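You operate a simulated robot arm through the tools that you are given. There is no shell and no other tool. Be economical: measure what you need, move in short steps, check, and stop when the job is done.

You run a simulated robot arm. Do the job below in one go: nothing can be reset, and whatever is moved stays where it is left.

Task
Take the refill bottle from the grey workbench top and put it in the purple basin.

Only the result counts: the job must be done as asked and must still hold three seconds after the hand-in. Knocking over, shifting, dropping, spilling or breaking anything else fails it.

Robot
A 7-joint arm with a two-finger parallel gripper, fixed in place. Base frame: the origin is at the foot of the arm, x ahead of it, y to its left, z up; the work surface is at about z = 0. Units: m, rad, N and s.
With the tool pointing down near the work surface it reaches from about 0.24 to 0.62 m from the base axis. Its first joint turns from -1.152 to 1.152 rad. Payload 2.6 kg.
The TCP is the grasp point between the finger pads, 0.03 m short of the fingertips. In the tool frame z runs along the fingers and y along their closing line. The gripper opens to 0.094 m. The fingers are 0.028 m wide and 0.01 m thick; the gripper's body (0.05 by 0.096 m) begins 0.055 m behind the TCP.
Orientation is told as [roll, pitch, yaw] about the base's x, y, z axes, in that order, counted from this pose: with the fingers straight down and closing along the base's y, the tool's x points along the base's -x, its y along +y and its z along -z.

Tools
- The arm moves only by the tool servo_tool. Its argument "steps" is a list of rows, each a list of 6 numbers: the shift along the base's x, y, z in m, then the turn, a rotation vector about the base's x, y, z in rad. In form: [[x, y, z, rx, ry, rz], ...]. A call has 1 to 10 rows; each row shifts and turns the commanded pose from where the row before left it. "hand" is the closure, from 0 (fully open) to 1 (shut), set as the call begins (left out, the last holds). Each row takes 0.2 s and may step no farther than 0.05 m and 0.15 rad from the row before; otherwise, or with a gripper value out of range, the whole call is refused. Where a pose cannot be reached the arm comes as near as it can. A force on the tool above 40 N (or 10 N above the force at the start of the call, whichever is more), or a blocked arm, ends the call early, and 0.2 s more pass. The fingers move at their own pace (about 0.072 m/s each) and stop on an object; they squeeze with about 40 N. The grip force told is the motor's: it shows also when the fingers shut on nothing. Time passes only in rows, and 0.2 s behind the last, so rows that do not move let the fingers close. The reply holds the time, the measured pose of the TCP, the force on the tool along the base axes, the opening and the grip force, in the units named above and with some noise, and new pictures: "pictures" is both (left out), scene, wrist or none.
- Cameras (640 x 400 px; columns grow to the right, rows downward): "scene" is fixed at [0.0293, 0.427, 0.563]; the picture's right is [-0.83, -0.56, 0.00], its down [-0.33, 0.48, -0.81] and it looks along [0.45, -0.67, -0.58] (base axes); focal length 214 px, centre (320, 200). "wrist" rides on the gripper at [-0.037, 0, -0.058] in the tool frame; the picture's right is [0.00, -1.00, 0.00], its down [0.97, 0.00, -0.24] and it looks along [0.24, 0.00, 0.97] (tool axes); focal length 218 px, centre (320, 200).
- pixel_to_xyz(camera, pixels): for up to 12 pixels [column, row] of the newest picture of that camera ("zoom" is the newest enlarged one), the place [x, y, z] in the base frame of the surface seen there, good to about 0.002 m. It takes no simulated time.
- enlarge(camera, box): a new picture of the part [left, top, right, bottom] of that camera's present view, enlarged. It takes no simulated time.
- finish_job(): hands the job in; it is judged then, once.

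Keep the steps short. Do not move on a guess: measure, check each grasp and each placing, and mend mistakes. In all there are 60 turns and 120 pictures (those below and enlarged ones count). Leave the gripper open and the arm clear of the work at the hand-in unless told otherwise, and finish with a single line.

The tools are called by a JSON object that holds its "name" and its "arguments". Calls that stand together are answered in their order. servo_tool: Moves the arm, as the interface text tells. Its arguments: {"type":"object","properties":{"steps":{"type":"array"},"hand":{"type":"number"},"pictures":{"type":"string","enum":["both","scene","wrist","none"]}},"required":["steps"]} The other tools are called the same way: pixel_to_xyz (camera, pixels) gives the place of the surface under pixels of a picture; enlarge (camera, box) takes an enlarged picture of a part of a camera's view; finish_job () hands the job in.

At the start:

```text
time_s: 0.0
ee_pos: [0.3348, 0.0653, 0.4185]
orientation: [-0.001, 0.0, 0.0]
contact_force: [0.3, -0.5, 0.9]
gripper_width: 0.0942
grip_force: 0.0
```

scene: 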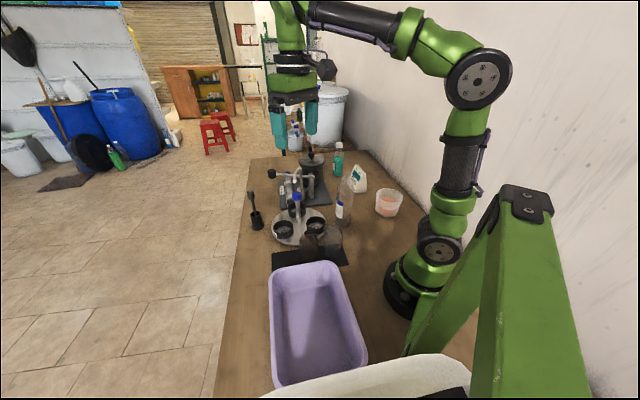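
wrist: 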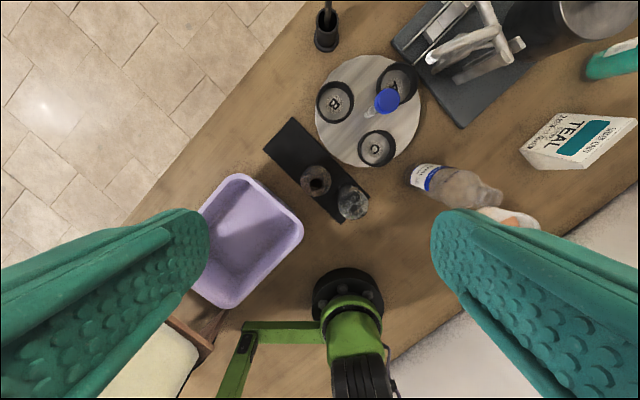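

I see a wooden table with several bottles; I'll enlarge both views to identify the refill bottle and the grey top.

{"name": "enlarge", "arguments": {"camera": "scene", "box": [230, 130, 420, 280]}}

{"name": "enlarge", "arguments": {"camera": "wrist", "box": [260, 0, 640, 240]}}

```text
2.67 times, centred on (325, 205) of scene
```

zoom: 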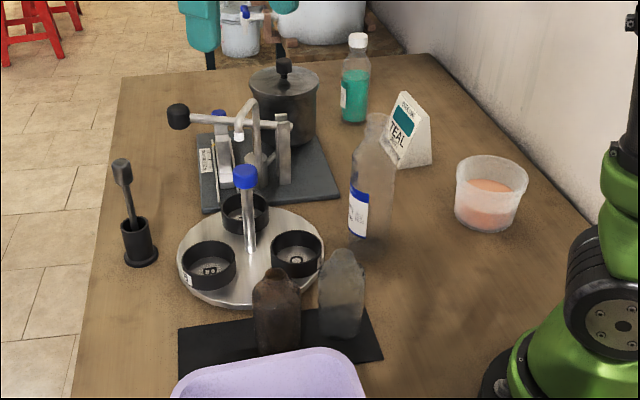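

```text
1.67 times, centred on (450, 120) of wrist
```

zoom: 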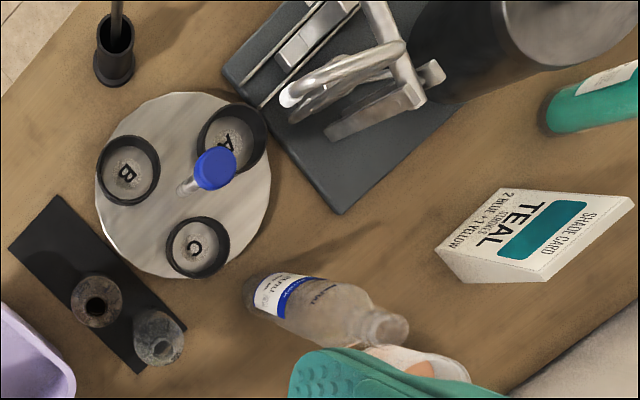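

The clear bottle at scene (342,205) has a label, and so does an item on the dark base plate. I'll zoom in tighter on each to read the text.

{"name": "enlarge", "arguments": {"camera": "scene", "box": [320, 165, 368, 225]}}

{"name": "enlarge", "arguments": {"camera": "wrist", "box": [395, 150, 515, 225]}}

{"name": "enlarge", "arguments": {"camera": "scene", "box": [265, 155, 345, 215]}}

{"name": "enlarge", "arguments": {"camera": "scene", "box": [280, 215, 360, 270]}}

```text
6.67 times, centred on (344, 195) of scene
```

zoom: 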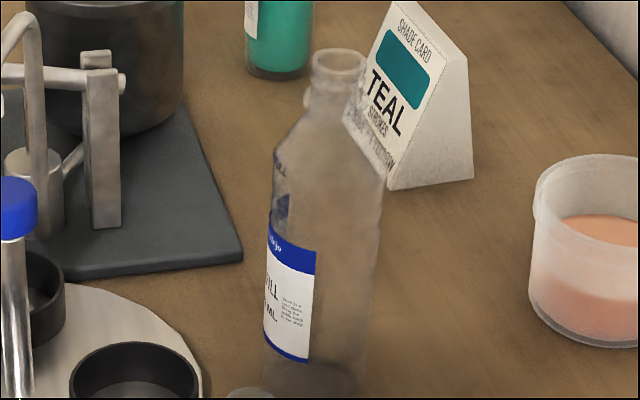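

```text
5.33 times, centred on (455, 188) of wrist
```

zoom: 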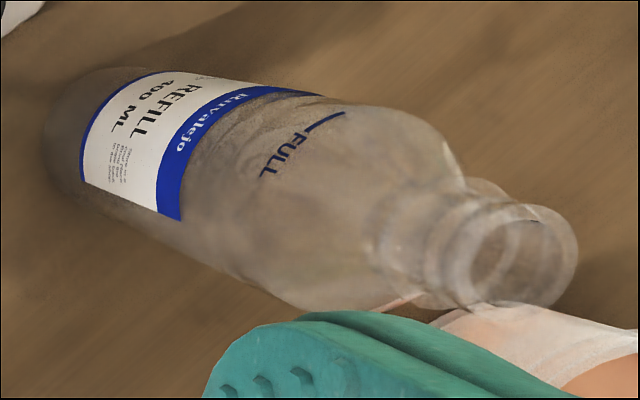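

```text
6.67 times, centred on (305, 185) of scene
```

zoom: 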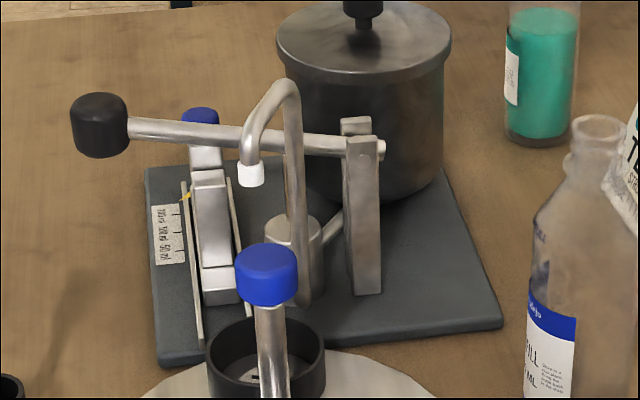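

```text
7.27 times, centred on (320, 242) of scene
```

zoom: 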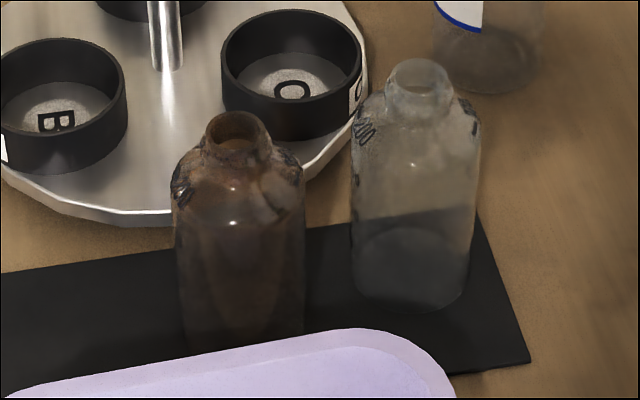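

The label reads "REFILL 300 ML": this is the bottle, standing upright and open. Now I'll measure it, the basin and the neighbouring objects.

{"name": "pixel_to_xyz", "arguments": {"camera": "scene", "pixels": [[345, 175], [340, 212], [343, 195], [337, 205], [348, 205], [386, 205], [355, 190], [319, 239], [333, 240], [295, 200], [338, 160], [345, 222]]}}

{"name": "pixel_to_xyz", "arguments": {"camera": "scene", "pixels": [[270, 276], [334, 262], [366, 357], [274, 386], [315, 320], [300, 340], [300, 300], [330, 330], [335, 265], [318, 270], [352, 310], [270, 330]]}}

{"name": "pixel_to_xyz", "arguments": {"camera": "wrist", "pixels": [[488, 197], [412, 175], [440, 180], [465, 172], [460, 206], [425, 165], [425, 190], [495, 195], [430, 240], [353, 203], [385, 100], [540, 160]]}}

```text
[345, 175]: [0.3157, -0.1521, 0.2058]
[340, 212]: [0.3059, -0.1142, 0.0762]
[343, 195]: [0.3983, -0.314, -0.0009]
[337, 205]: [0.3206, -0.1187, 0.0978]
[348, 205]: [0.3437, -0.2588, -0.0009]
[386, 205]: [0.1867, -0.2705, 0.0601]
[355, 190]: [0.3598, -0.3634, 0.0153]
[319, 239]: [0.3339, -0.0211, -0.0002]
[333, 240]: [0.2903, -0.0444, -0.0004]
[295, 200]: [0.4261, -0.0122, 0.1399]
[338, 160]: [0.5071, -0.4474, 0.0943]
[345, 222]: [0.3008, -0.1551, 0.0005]
```

```text
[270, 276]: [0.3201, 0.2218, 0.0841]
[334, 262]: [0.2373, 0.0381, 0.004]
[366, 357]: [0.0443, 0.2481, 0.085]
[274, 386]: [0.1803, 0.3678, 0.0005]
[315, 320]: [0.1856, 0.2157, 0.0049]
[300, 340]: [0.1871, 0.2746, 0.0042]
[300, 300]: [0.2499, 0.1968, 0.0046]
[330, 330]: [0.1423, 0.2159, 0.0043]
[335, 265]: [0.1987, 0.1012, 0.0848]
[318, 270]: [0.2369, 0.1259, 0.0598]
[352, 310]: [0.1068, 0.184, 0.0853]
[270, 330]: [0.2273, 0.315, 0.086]
```

```text
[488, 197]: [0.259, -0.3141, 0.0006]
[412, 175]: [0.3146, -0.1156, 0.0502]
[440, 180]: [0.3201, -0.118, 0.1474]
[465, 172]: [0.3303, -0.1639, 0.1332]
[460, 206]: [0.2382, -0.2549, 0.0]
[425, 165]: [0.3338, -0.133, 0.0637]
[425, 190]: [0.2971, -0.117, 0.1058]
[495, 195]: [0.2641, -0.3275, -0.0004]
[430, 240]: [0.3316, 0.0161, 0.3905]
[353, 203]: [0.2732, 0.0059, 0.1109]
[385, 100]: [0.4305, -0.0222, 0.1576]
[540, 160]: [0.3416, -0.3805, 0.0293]
```

The bottle is around (0.315,-0.145) with its rim at z≈0.206. I'll enlarge its neck and body to get its profile, and measure the green beam near the basin too.

{"name": "enlarge", "arguments": {"camera": "scene", "box": [320, 165, 368, 195]}}

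{"name": "pixel_to_xyz", "arguments": {"camera": "scene", "pixels": [[520, 200], [480, 260], [430, 340], [400, 370], [540, 350], [360, 390], [420, 370], [490, 210], [500, 350], [450, 320]]}}

```text
13.33 times, centred on (344, 180) of scene
```

zoom: 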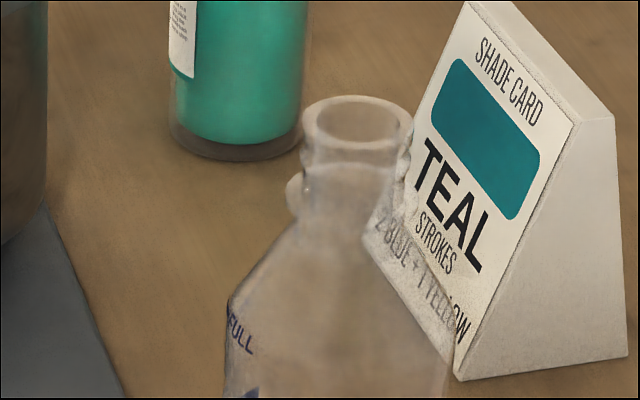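

```text
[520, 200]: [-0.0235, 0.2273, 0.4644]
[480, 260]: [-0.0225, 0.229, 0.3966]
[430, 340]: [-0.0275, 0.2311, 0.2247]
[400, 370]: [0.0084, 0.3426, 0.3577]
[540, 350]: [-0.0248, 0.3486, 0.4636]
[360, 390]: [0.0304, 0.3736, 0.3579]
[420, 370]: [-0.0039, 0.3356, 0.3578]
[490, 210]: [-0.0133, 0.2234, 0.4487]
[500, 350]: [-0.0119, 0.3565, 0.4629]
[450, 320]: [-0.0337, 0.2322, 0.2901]
```

{"name": "pixel_to_xyz", "arguments": {"camera": "zoom", "pixels": [[306, 118], [410, 125], [358, 146], [358, 98], [340, 180], [330, 200], [295, 195], [300, 250], [250, 300], [340, 300], [240, 350], [430, 350]]}}

{"name": "enlarge", "arguments": {"camera": "scene", "box": [320, 190, 368, 230]}}

```text
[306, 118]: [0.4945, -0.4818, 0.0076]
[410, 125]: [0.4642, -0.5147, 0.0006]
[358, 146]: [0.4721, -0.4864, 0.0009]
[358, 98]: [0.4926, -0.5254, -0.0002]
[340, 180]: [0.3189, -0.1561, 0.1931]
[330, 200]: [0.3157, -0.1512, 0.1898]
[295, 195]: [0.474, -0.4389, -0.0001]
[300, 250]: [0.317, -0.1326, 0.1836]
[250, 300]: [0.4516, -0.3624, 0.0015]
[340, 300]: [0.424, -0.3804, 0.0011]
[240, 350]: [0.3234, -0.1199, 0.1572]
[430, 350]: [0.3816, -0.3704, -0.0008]
```

```text
10.00 times, centred on (344, 210) of scene
```

zoom: 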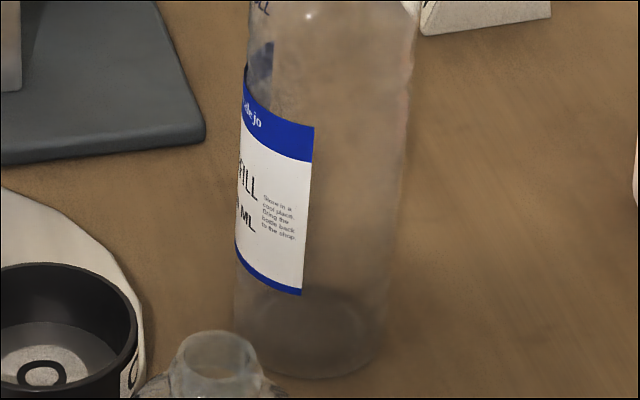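

From several surface points and two camera rays I get the bottle axis ≈(0.304,-0.146), radius ≈0.032, top ≈0.217, with a straight body up to z≈0.157. I'll move above it, tips well above the rim, and look again.

{"name": "servo_tool", "arguments": {"steps": [[-0.0051, -0.0352, -0.015, 0, 0, 0], [-0.0051, -0.0352, -0.015, 0, 0, 0], [-0.0051, -0.0352, -0.015, 0, 0, 0], [-0.0051, -0.0352, -0.015, 0, 0, 0], [-0.0051, -0.0352, -0.015, 0, 0, 0], [-0.0051, -0.0352, -0.015, 0, 0, 0], [0, 0, 0, 0, 0, 0]], "hand": 0}}

```text
time_s: 1.6
ee_pos: [0.3024, -0.1481, 0.3274]
orientation: [0.0, 0.0, 0.0]
contact_force: [0.4, 0.8, 0.1]
gripper_width: 0.0943
grip_force: 0.1
```

scene: 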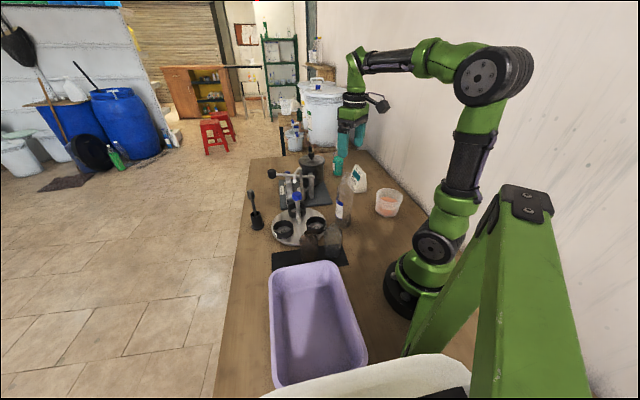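
wrist: 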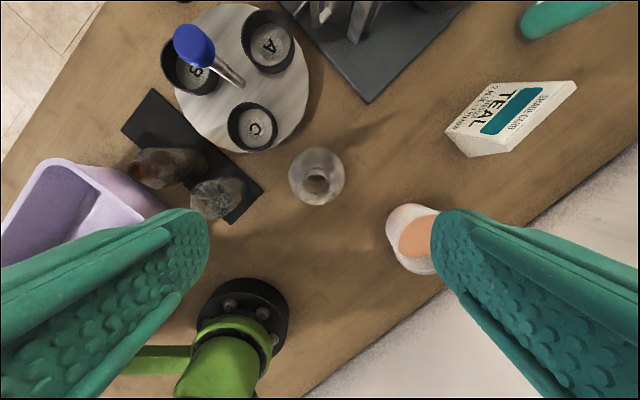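

The rim appears near wrist (317,181) and is close to centred between the fingers. I'll enlarge it to refine the axis in x.

{"name": "enlarge", "arguments": {"camera": "wrist", "box": [272, 140, 368, 220]}}

{"name": "pixel_to_xyz", "arguments": {"camera": "wrist", "pixels": [[293, 178], [341, 178], [317, 152], [317, 203], [317, 167], [317, 196], [303, 181], [331, 181], [300, 160], [334, 160], [300, 197], [334, 197]]}}

```text
5.00 times, centred on (320, 180) of wrist
```

zoom: 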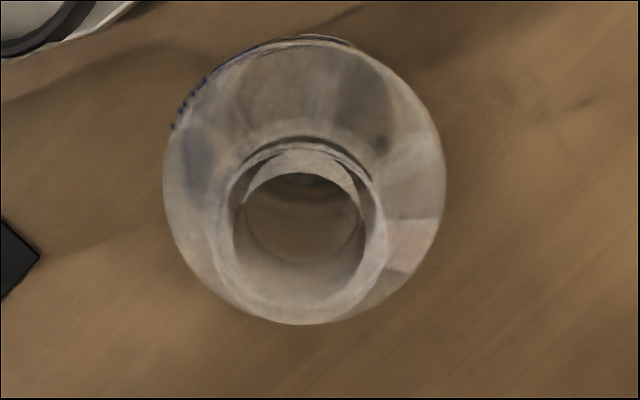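

```text
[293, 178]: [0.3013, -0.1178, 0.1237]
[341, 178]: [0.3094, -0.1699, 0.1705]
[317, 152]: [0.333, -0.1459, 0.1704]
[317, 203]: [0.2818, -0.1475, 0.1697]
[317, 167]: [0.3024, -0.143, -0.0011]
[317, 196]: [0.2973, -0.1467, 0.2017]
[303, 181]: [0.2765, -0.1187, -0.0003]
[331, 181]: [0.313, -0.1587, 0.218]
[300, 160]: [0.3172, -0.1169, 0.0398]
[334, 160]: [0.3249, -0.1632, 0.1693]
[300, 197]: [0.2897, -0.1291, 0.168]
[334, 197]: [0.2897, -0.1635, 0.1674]
```

Refined: axis ≈(0.307,-0.146), rim z ≈0.218. I'll descend straight to TCP z≈0.17 (palm ~7 mm above the rim, tips at 0.14 on the straight body).

{"name": "servo_tool", "arguments": {"steps": [[0.003, 0, -0.03, 0, 0, 0], [0, 0, -0.03, 0, 0, 0], [0, 0, -0.03, 0, 0, 0], [0, 0, -0.03, 0, 0, 0], [0, 0, -0.025, 0, 0, 0], [0, 0, -0.012, 0, 0, 0], [0, 0, 0, 0, 0, 0]]}}

```text
time_s: 3.2
ee_pos: [0.306, -0.1449, 0.1704]
orientation: [0.0, 0.001, -0.001]
contact_force: [-0.7, -0.1, 0.2]
gripper_width: 0.0942
grip_force: 0.0
```

scene: 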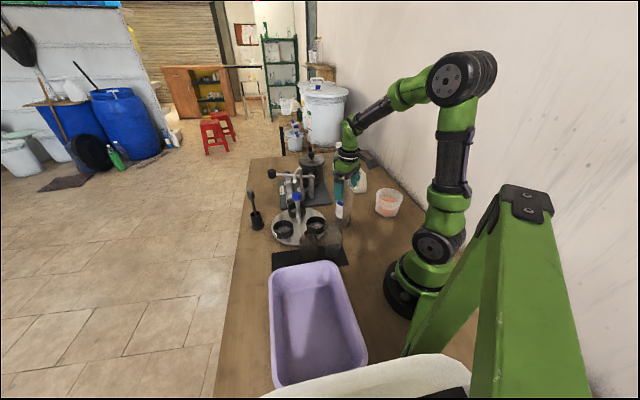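
wrist: 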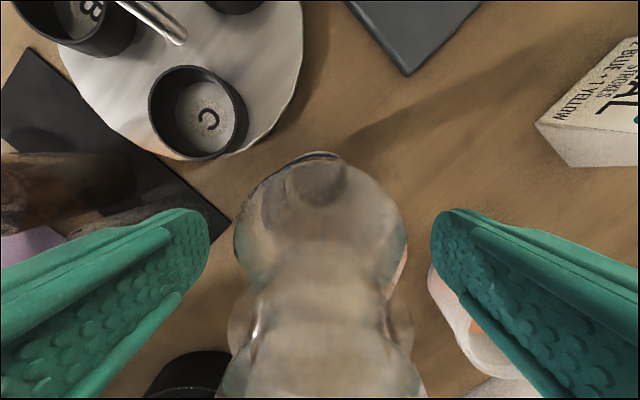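

The bottle sits centred between the fingers with no contact force. I'll close partially first, so that the fingers settle, then grip.

{"name": "servo_tool", "arguments": {"steps": [[0, 0, 0, 0, 0, 0], [0, 0, 0, 0, 0, 0], [0, 0, 0, 0, 0, 0], [0, 0, 0, 0, 0, 0]], "hand": 1}}

{"name": "enlarge", "arguments": {"camera": "scene", "box": [310, 130, 390, 230]}}

```text
time_s: 4.2
ee_pos: [0.3046, -0.1451, 0.1716]
orientation: [0.002, -0.001, 0.001]
contact_force: [-0.6, -0.6, 0.1]
gripper_width: 0.0581
grip_force: 39.9
```

scene: 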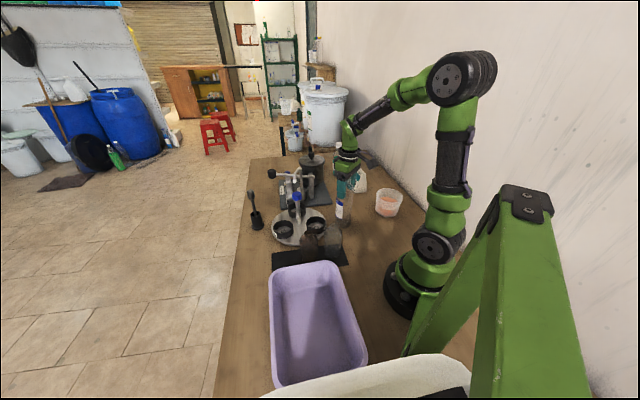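
wrist: 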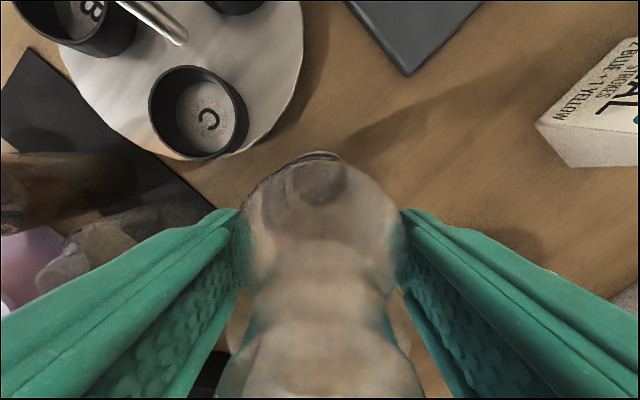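

```text
4.00 times, centred on (350, 180) of scene
```

zoom: 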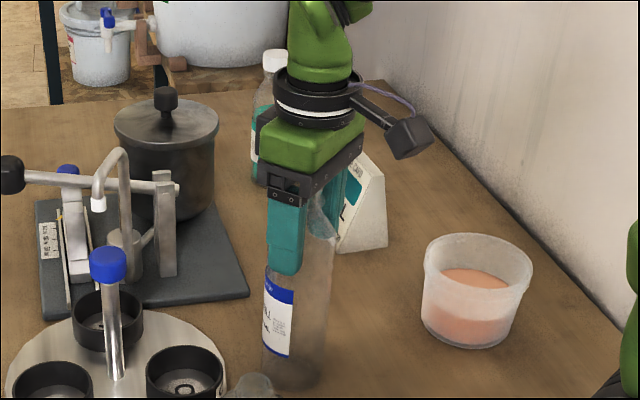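

It is gripped at 0.058 m opening with 40 N. I'll lift a little and check for slip.

{"name": "servo_tool", "arguments": {"steps": [[0, 0, 0.01, 0, 0, 0], [0, 0, 0.015, 0, 0, 0], [0, 0, 0.015, 0, 0, 0], [0, 0, 0, 0, 0, 0]]}}

{"name": "enlarge", "arguments": {"camera": "scene", "box": [310, 130, 390, 230]}}

```text
time_s: 5.2
ee_pos: [0.3042, -0.1468, 0.211]
orientation: [0.001, 0.0, 0.0]
contact_force: [-0.3, 0.3, 0.1]
gripper_width: 0.058
grip_force: 39.6
```

scene: 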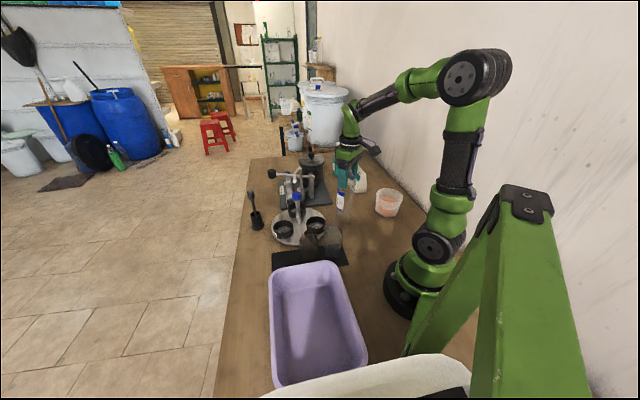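
wrist: 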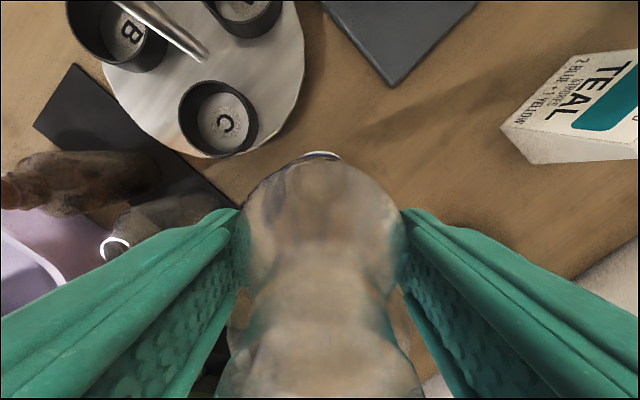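

```text
4.00 times, centred on (350, 180) of scene
```

zoom: 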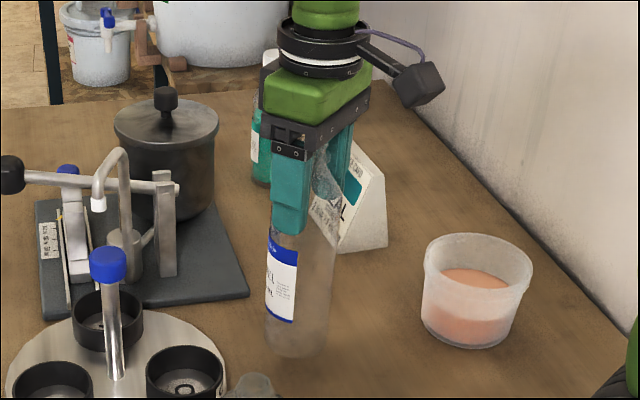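

The bottle is held upright without slip. I'll raise it another 0.15 m so the bottom (~0.19) clears everything.

{"name": "servo_tool", "arguments": {"steps": [[0, 0, 0.02, 0, 0, 0], [0, 0, 0.03, 0, 0, 0], [0, 0, 0.03, 0, 0, 0], [0, 0, 0.03, 0, 0, 0], [0, 0, 0.03, 0, 0, 0], [0, 0, 0.01, 0, 0, 0], [0, 0, 0, 0, 0, 0]], "pictures": "none"}}

{"name": "servo_tool", "arguments": {"steps": [[-0.004, 0.015, 0, 0, 0, 0], [-0.008, 0.03, 0, 0, 0, 0], [-0.009, 0.035, 0, 0, 0, 0], [-0.009, 0.035, 0, 0, 0, 0], [-0.009, 0.035, 0, 0, 0, 0], [-0.009, 0.035, 0, 0, 0, 0], [0, 0, 0, 0, 0, 0]]}}

```text
time_s: 6.8
ee_pos: [0.305, -0.1427, 0.3623]
orientation: [0.0, 0.001, 0.0]
contact_force: [0.1, -0.3, 0.4]
gripper_width: 0.0577
grip_force: 40.1
```

```text
time_s: 8.4
ee_pos: [0.2588, 0.0425, 0.3628]
orientation: [-0.001, 0.0, 0.0]
contact_force: [-0.5, 0.4, 0.1]
gripper_width: 0.0577
grip_force: 39.9
```

scene: 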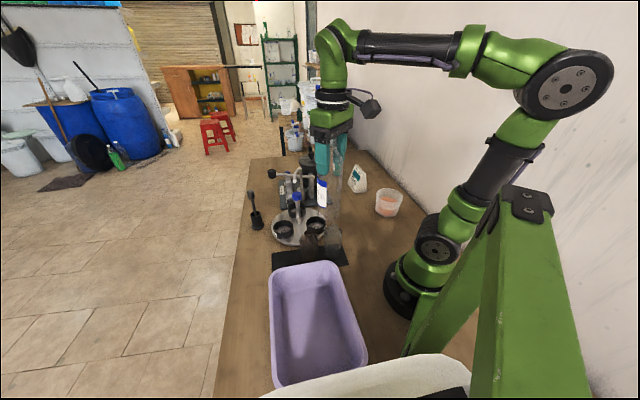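
wrist: 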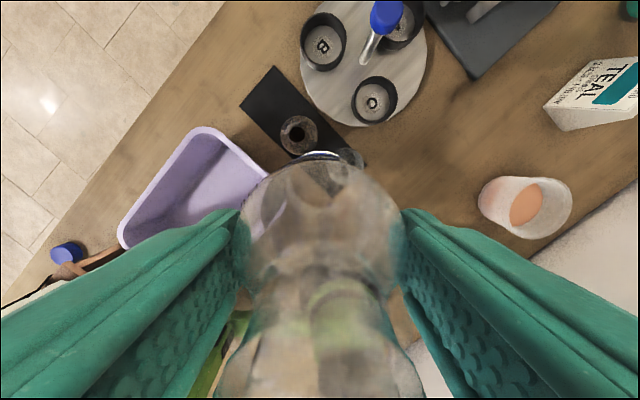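

All steady. I'll continue to above the basin's centreline at about (0.205, 0.215).

{"name": "servo_tool", "arguments": {"steps": [[-0.005, 0.0155, 0, 0, 0, 0], [-0.01, 0.032, 0, 0, 0, 0], [-0.01, 0.032, 0, 0, 0, 0], [-0.01, 0.032, 0, 0, 0, 0], [-0.01, 0.032, 0, 0, 0, 0], [-0.009, 0.029, 0, 0, 0, 0], [0, 0, 0, 0, 0, 0]]}}

```text
time_s: 10.0
ee_pos: [0.203, 0.2146, 0.3613]
orientation: [0.0, 0.0, 0.0]
contact_force: [0.0, 0.6, 0.2]
gripper_width: 0.0577
grip_force: 40.3
```

scene: 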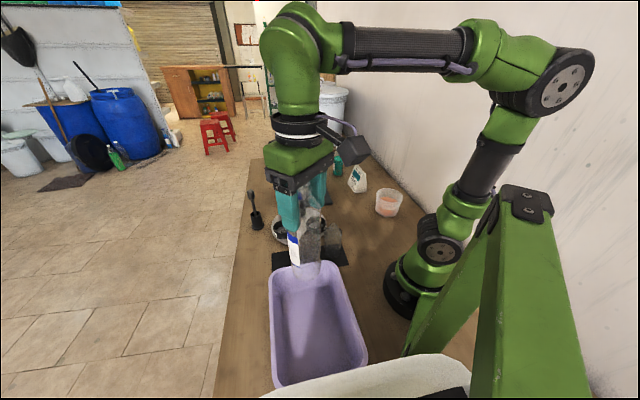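
wrist: 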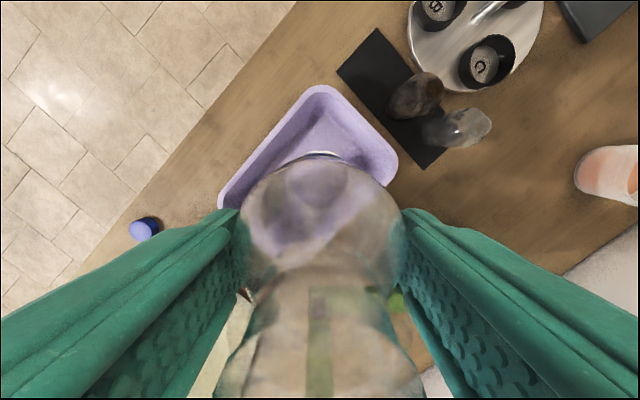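

The bottle is above the basin. I'll map the basin floor and walls around the target before lowering.

{"name": "pixel_to_xyz", "arguments": {"camera": "scene", "pixels": [[282, 300], [290, 295], [325, 295], [335, 300], [345, 330], [340, 345], [300, 360], [285, 350], [310, 310], [285, 330], [350, 340], [330, 310]]}}

{"name": "pixel_to_xyz", "arguments": {"camera": "wrist", "pixels": [[318, 90], [392, 160], [222, 200], [315, 130], [340, 145], [270, 160], [300, 145], [365, 165]]}}

```text
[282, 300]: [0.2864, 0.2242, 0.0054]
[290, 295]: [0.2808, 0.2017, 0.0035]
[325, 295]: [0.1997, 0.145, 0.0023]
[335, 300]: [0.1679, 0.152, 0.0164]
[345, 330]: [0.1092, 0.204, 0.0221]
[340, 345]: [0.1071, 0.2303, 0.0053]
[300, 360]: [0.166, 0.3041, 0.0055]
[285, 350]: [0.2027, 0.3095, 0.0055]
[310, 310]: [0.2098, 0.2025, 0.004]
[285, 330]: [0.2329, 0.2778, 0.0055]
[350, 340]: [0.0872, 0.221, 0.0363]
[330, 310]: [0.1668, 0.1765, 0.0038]
```

```text
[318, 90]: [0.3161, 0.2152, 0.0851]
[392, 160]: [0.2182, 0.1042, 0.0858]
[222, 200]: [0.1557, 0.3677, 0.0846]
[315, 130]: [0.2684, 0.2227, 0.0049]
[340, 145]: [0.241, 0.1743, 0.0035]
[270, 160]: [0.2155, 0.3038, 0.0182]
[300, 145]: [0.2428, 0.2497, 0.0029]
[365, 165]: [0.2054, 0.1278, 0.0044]
```

The floor is flat (z≈0.0045) with clear margin all round. The bottle should touch down at TCP z≈0.176; I'll lower to ≈0.18 first.

{"name": "servo_tool", "arguments": {"steps": [[0, 0, -0.02, 0, 0, 0], [0, 0, -0.03, 0, 0, 0], [0, 0, -0.03, 0, 0, 0], [0, 0, -0.03, 0, 0, 0], [0, 0, -0.03, 0, 0, 0], [0, 0, -0.025, 0, 0, 0], [0, 0, -0.015, 0, 0, 0], [0, 0, 0, 0, 0, 0]]}}

```text
time_s: 11.8
ee_pos: [0.2051, 0.2105, 0.1809]
orientation: [-0.001, 0.0, 0.001]
contact_force: [0.4, -0.2, -0.9]
gripper_width: 0.0576
grip_force: 40.2
```

scene: 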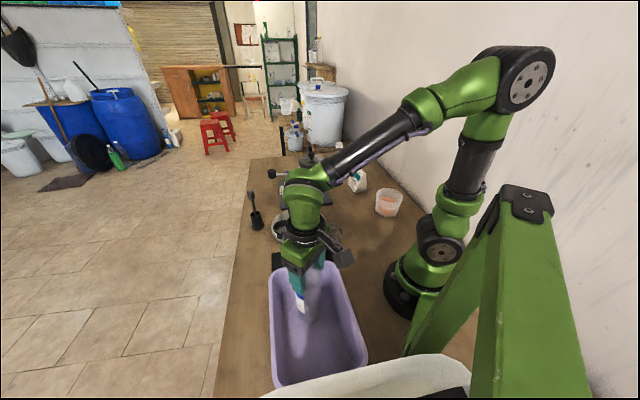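
wrist: 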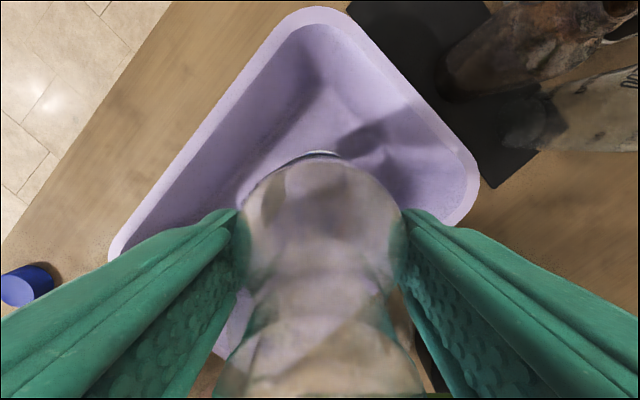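

No contact yet. I'll lower millimetre by millimetre to touch.

{"name": "servo_tool", "arguments": {"steps": [[0, 0, -0.0015, 0, 0, 0], [0, 0, -0.0015, 0, 0, 0], [0, 0, 0, 0, 0, 0]], "pictures": "none"}}

```text
time_s: 12.6
ee_pos: [0.204, 0.2111, 0.1797]
orientation: [0.002, 0.0, 0.0]
contact_force: [-0.2, 0.4, -0.2]
gripper_width: 0.0576
grip_force: 40.5
```

{"name": "servo_tool", "arguments": {"steps": [[0, 0, -0.001, 0, 0, 0], [0, 0, -0.001, 0, 0, 0], [0, 0, 0, 0, 0, 0]], "pictures": "none"}}

{"name": "enlarge", "arguments": {"camera": "scene", "box": [260, 240, 370, 390]}}

```text
time_s: 13.4
ee_pos: [0.2045, 0.2104, 0.1758]
orientation: [0.002, -0.001, 0.0]
contact_force: [-0.5, 0.2, -0.1]
gripper_width: 0.0579
grip_force: 39.9
```

```text
2.67 times, centred on (315, 315) of scene
```

zoom: 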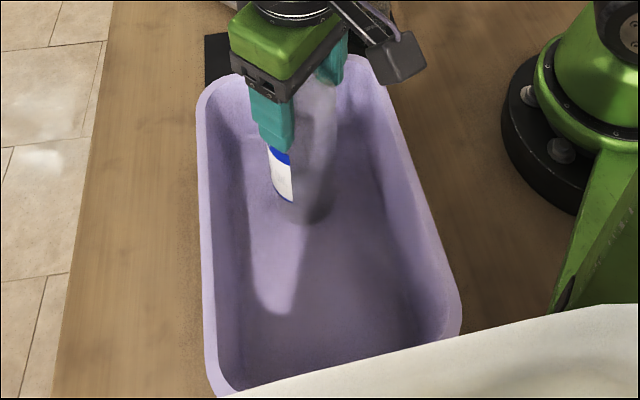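

Still no clear contact force, so I'll step down in 1 mm steps and watch the force.

{"name": "servo_tool", "arguments": {"steps": [[0, 0, -0.001, 0, 0, 0], [0, 0, 0, 0, 0, 0]], "pictures": "none"}}

{"name": "servo_tool", "arguments": {"steps": [[0, 0, -0.001, 0, 0, 0], [0, 0, 0, 0, 0, 0]], "pictures": "none"}}

```text
time_s: 14.0
ee_pos: [0.2047, 0.2115, 0.1744]
orientation: [0.001, 0.0, 0.0]
contact_force: [-0.5, -0.4, 3.6]
gripper_width: 0.0577
grip_force: 39.8
```

```text
time_s: 14.6
ee_pos: [0.2049, 0.2106, 0.1752]
orientation: [0.003, 0.0, 0.0]
contact_force: [-3.5, -1.6, 21.5]
gripper_width: 0.0576
grip_force: 40.0
```

Contact: 21 N upward. I'll back off 1 mm to ease the press, then open.

{"name": "servo_tool", "arguments": {"steps": [[0, 0, 0.001, 0, 0, 0], [0, 0, 0, 0, 0, 0]], "pictures": "none"}}

{"name": "servo_tool", "arguments": {"steps": [[0, 0, 0, 0, 0, 0], [0, 0, 0, 0, 0, 0], [0, 0, 0, 0, 0, 0], [0, 0, 0, 0, 0, 0]], "hand": 0}}

```text
time_s: 15.2
ee_pos: [0.2052, 0.2115, 0.1745]
orientation: [0.0, 0.001, 0.001]
contact_force: [0.3, 0.1, 2.7]
gripper_width: 0.0576
grip_force: 40.2
```

```text
time_s: 16.2
ee_pos: [0.2045, 0.2116, 0.175]
orientation: [0.0, 0.001, 0.001]
contact_force: [-0.5, 0.1, -0.5]
gripper_width: 0.094
grip_force: 0.1
```

scene: 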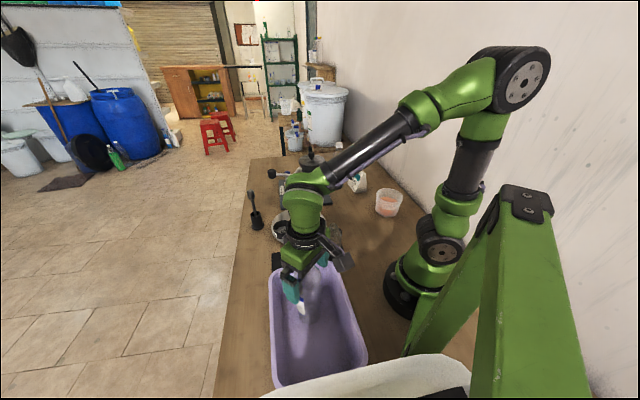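
wrist: 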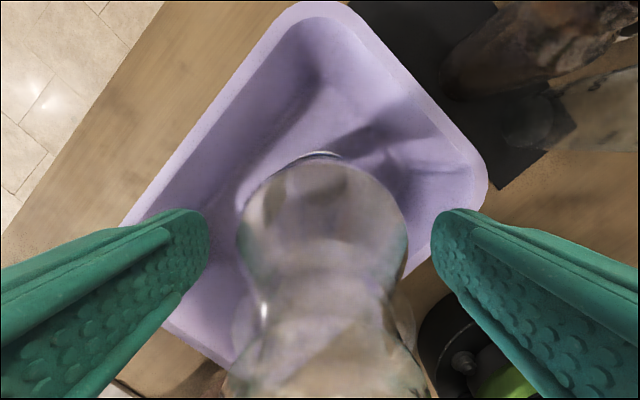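

The fingers are open and the bottle stands free between them. I'll rise straight up, clear of it.

{"name": "servo_tool", "arguments": {"steps": [[0, 0, 0.01, 0, 0, 0], [0, 0, 0.02, 0, 0, 0], [0, 0, 0.03, 0, 0, 0], [0, 0, 0.03, 0, 0, 0], [0, 0, 0.03, 0, 0, 0], [0, 0, 0.03, 0, 0, 0], [0, 0, 0.03, 0, 0, 0]], "pictures": "none"}}

{"name": "servo_tool", "arguments": {"steps": [[0.02, -0.03, 0.01, 0, 0, 0], [0.02, -0.03, 0.01, 0, 0, 0], [0.02, -0.03, 0.01, 0, 0, 0], [0.02, -0.03, 0, 0, 0, 0], [0.02, -0.03, 0, 0, 0, 0], [0, 0, 0, 0, 0, 0]]}}

{"name": "enlarge", "arguments": {"camera": "scene", "box": [230, 140, 420, 390]}}

```text
time_s: 17.8
ee_pos: [0.2054, 0.2149, 0.3544]
orientation: [-0.001, 0.001, 0.0]
contact_force: [-0.3, 0.0, 1.1]
gripper_width: 0.0938
grip_force: 0.1
```

```text
time_s: 19.2
ee_pos: [0.302, 0.0604, 0.3858]
orientation: [0.0, 0.002, 0.0]
contact_force: [-0.3, -0.1, 0.5]
gripper_width: 0.0942
grip_force: 0.1
```

scene: 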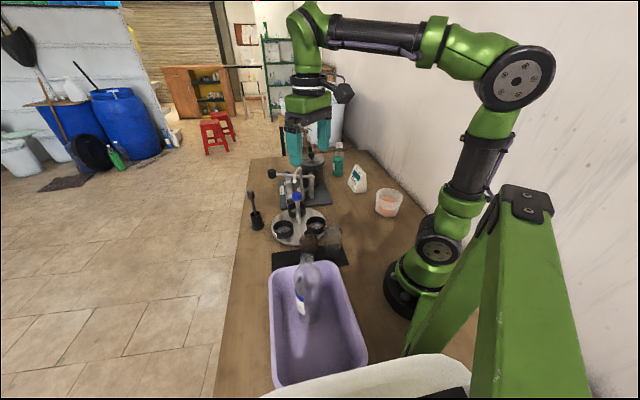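
wrist: 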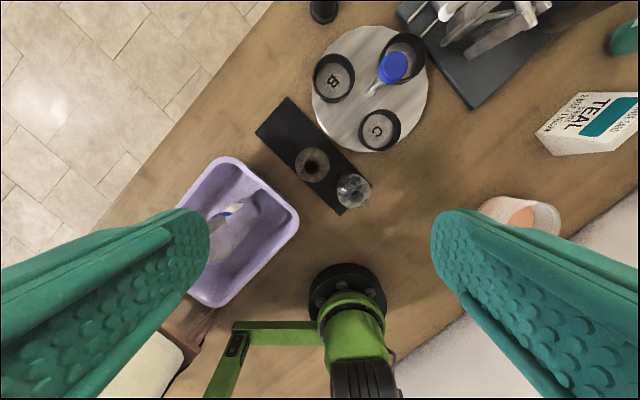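

```text
1.60 times, centred on (325, 265) of scene
```

zoom: 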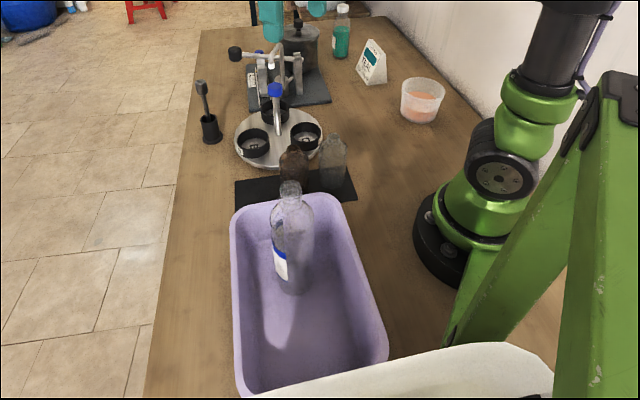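

The refill bottle stands upright in the basin, nothing else has moved, the gripper is open and the arm is clear. I'm handing in.

{"name": "finish_job", "arguments": {}}

```text
The job is handed in.
```

The refill bottle is standing upright in the purple basin, the gripper is open and clear, and nothing else appeared to have moved in the last pictures.
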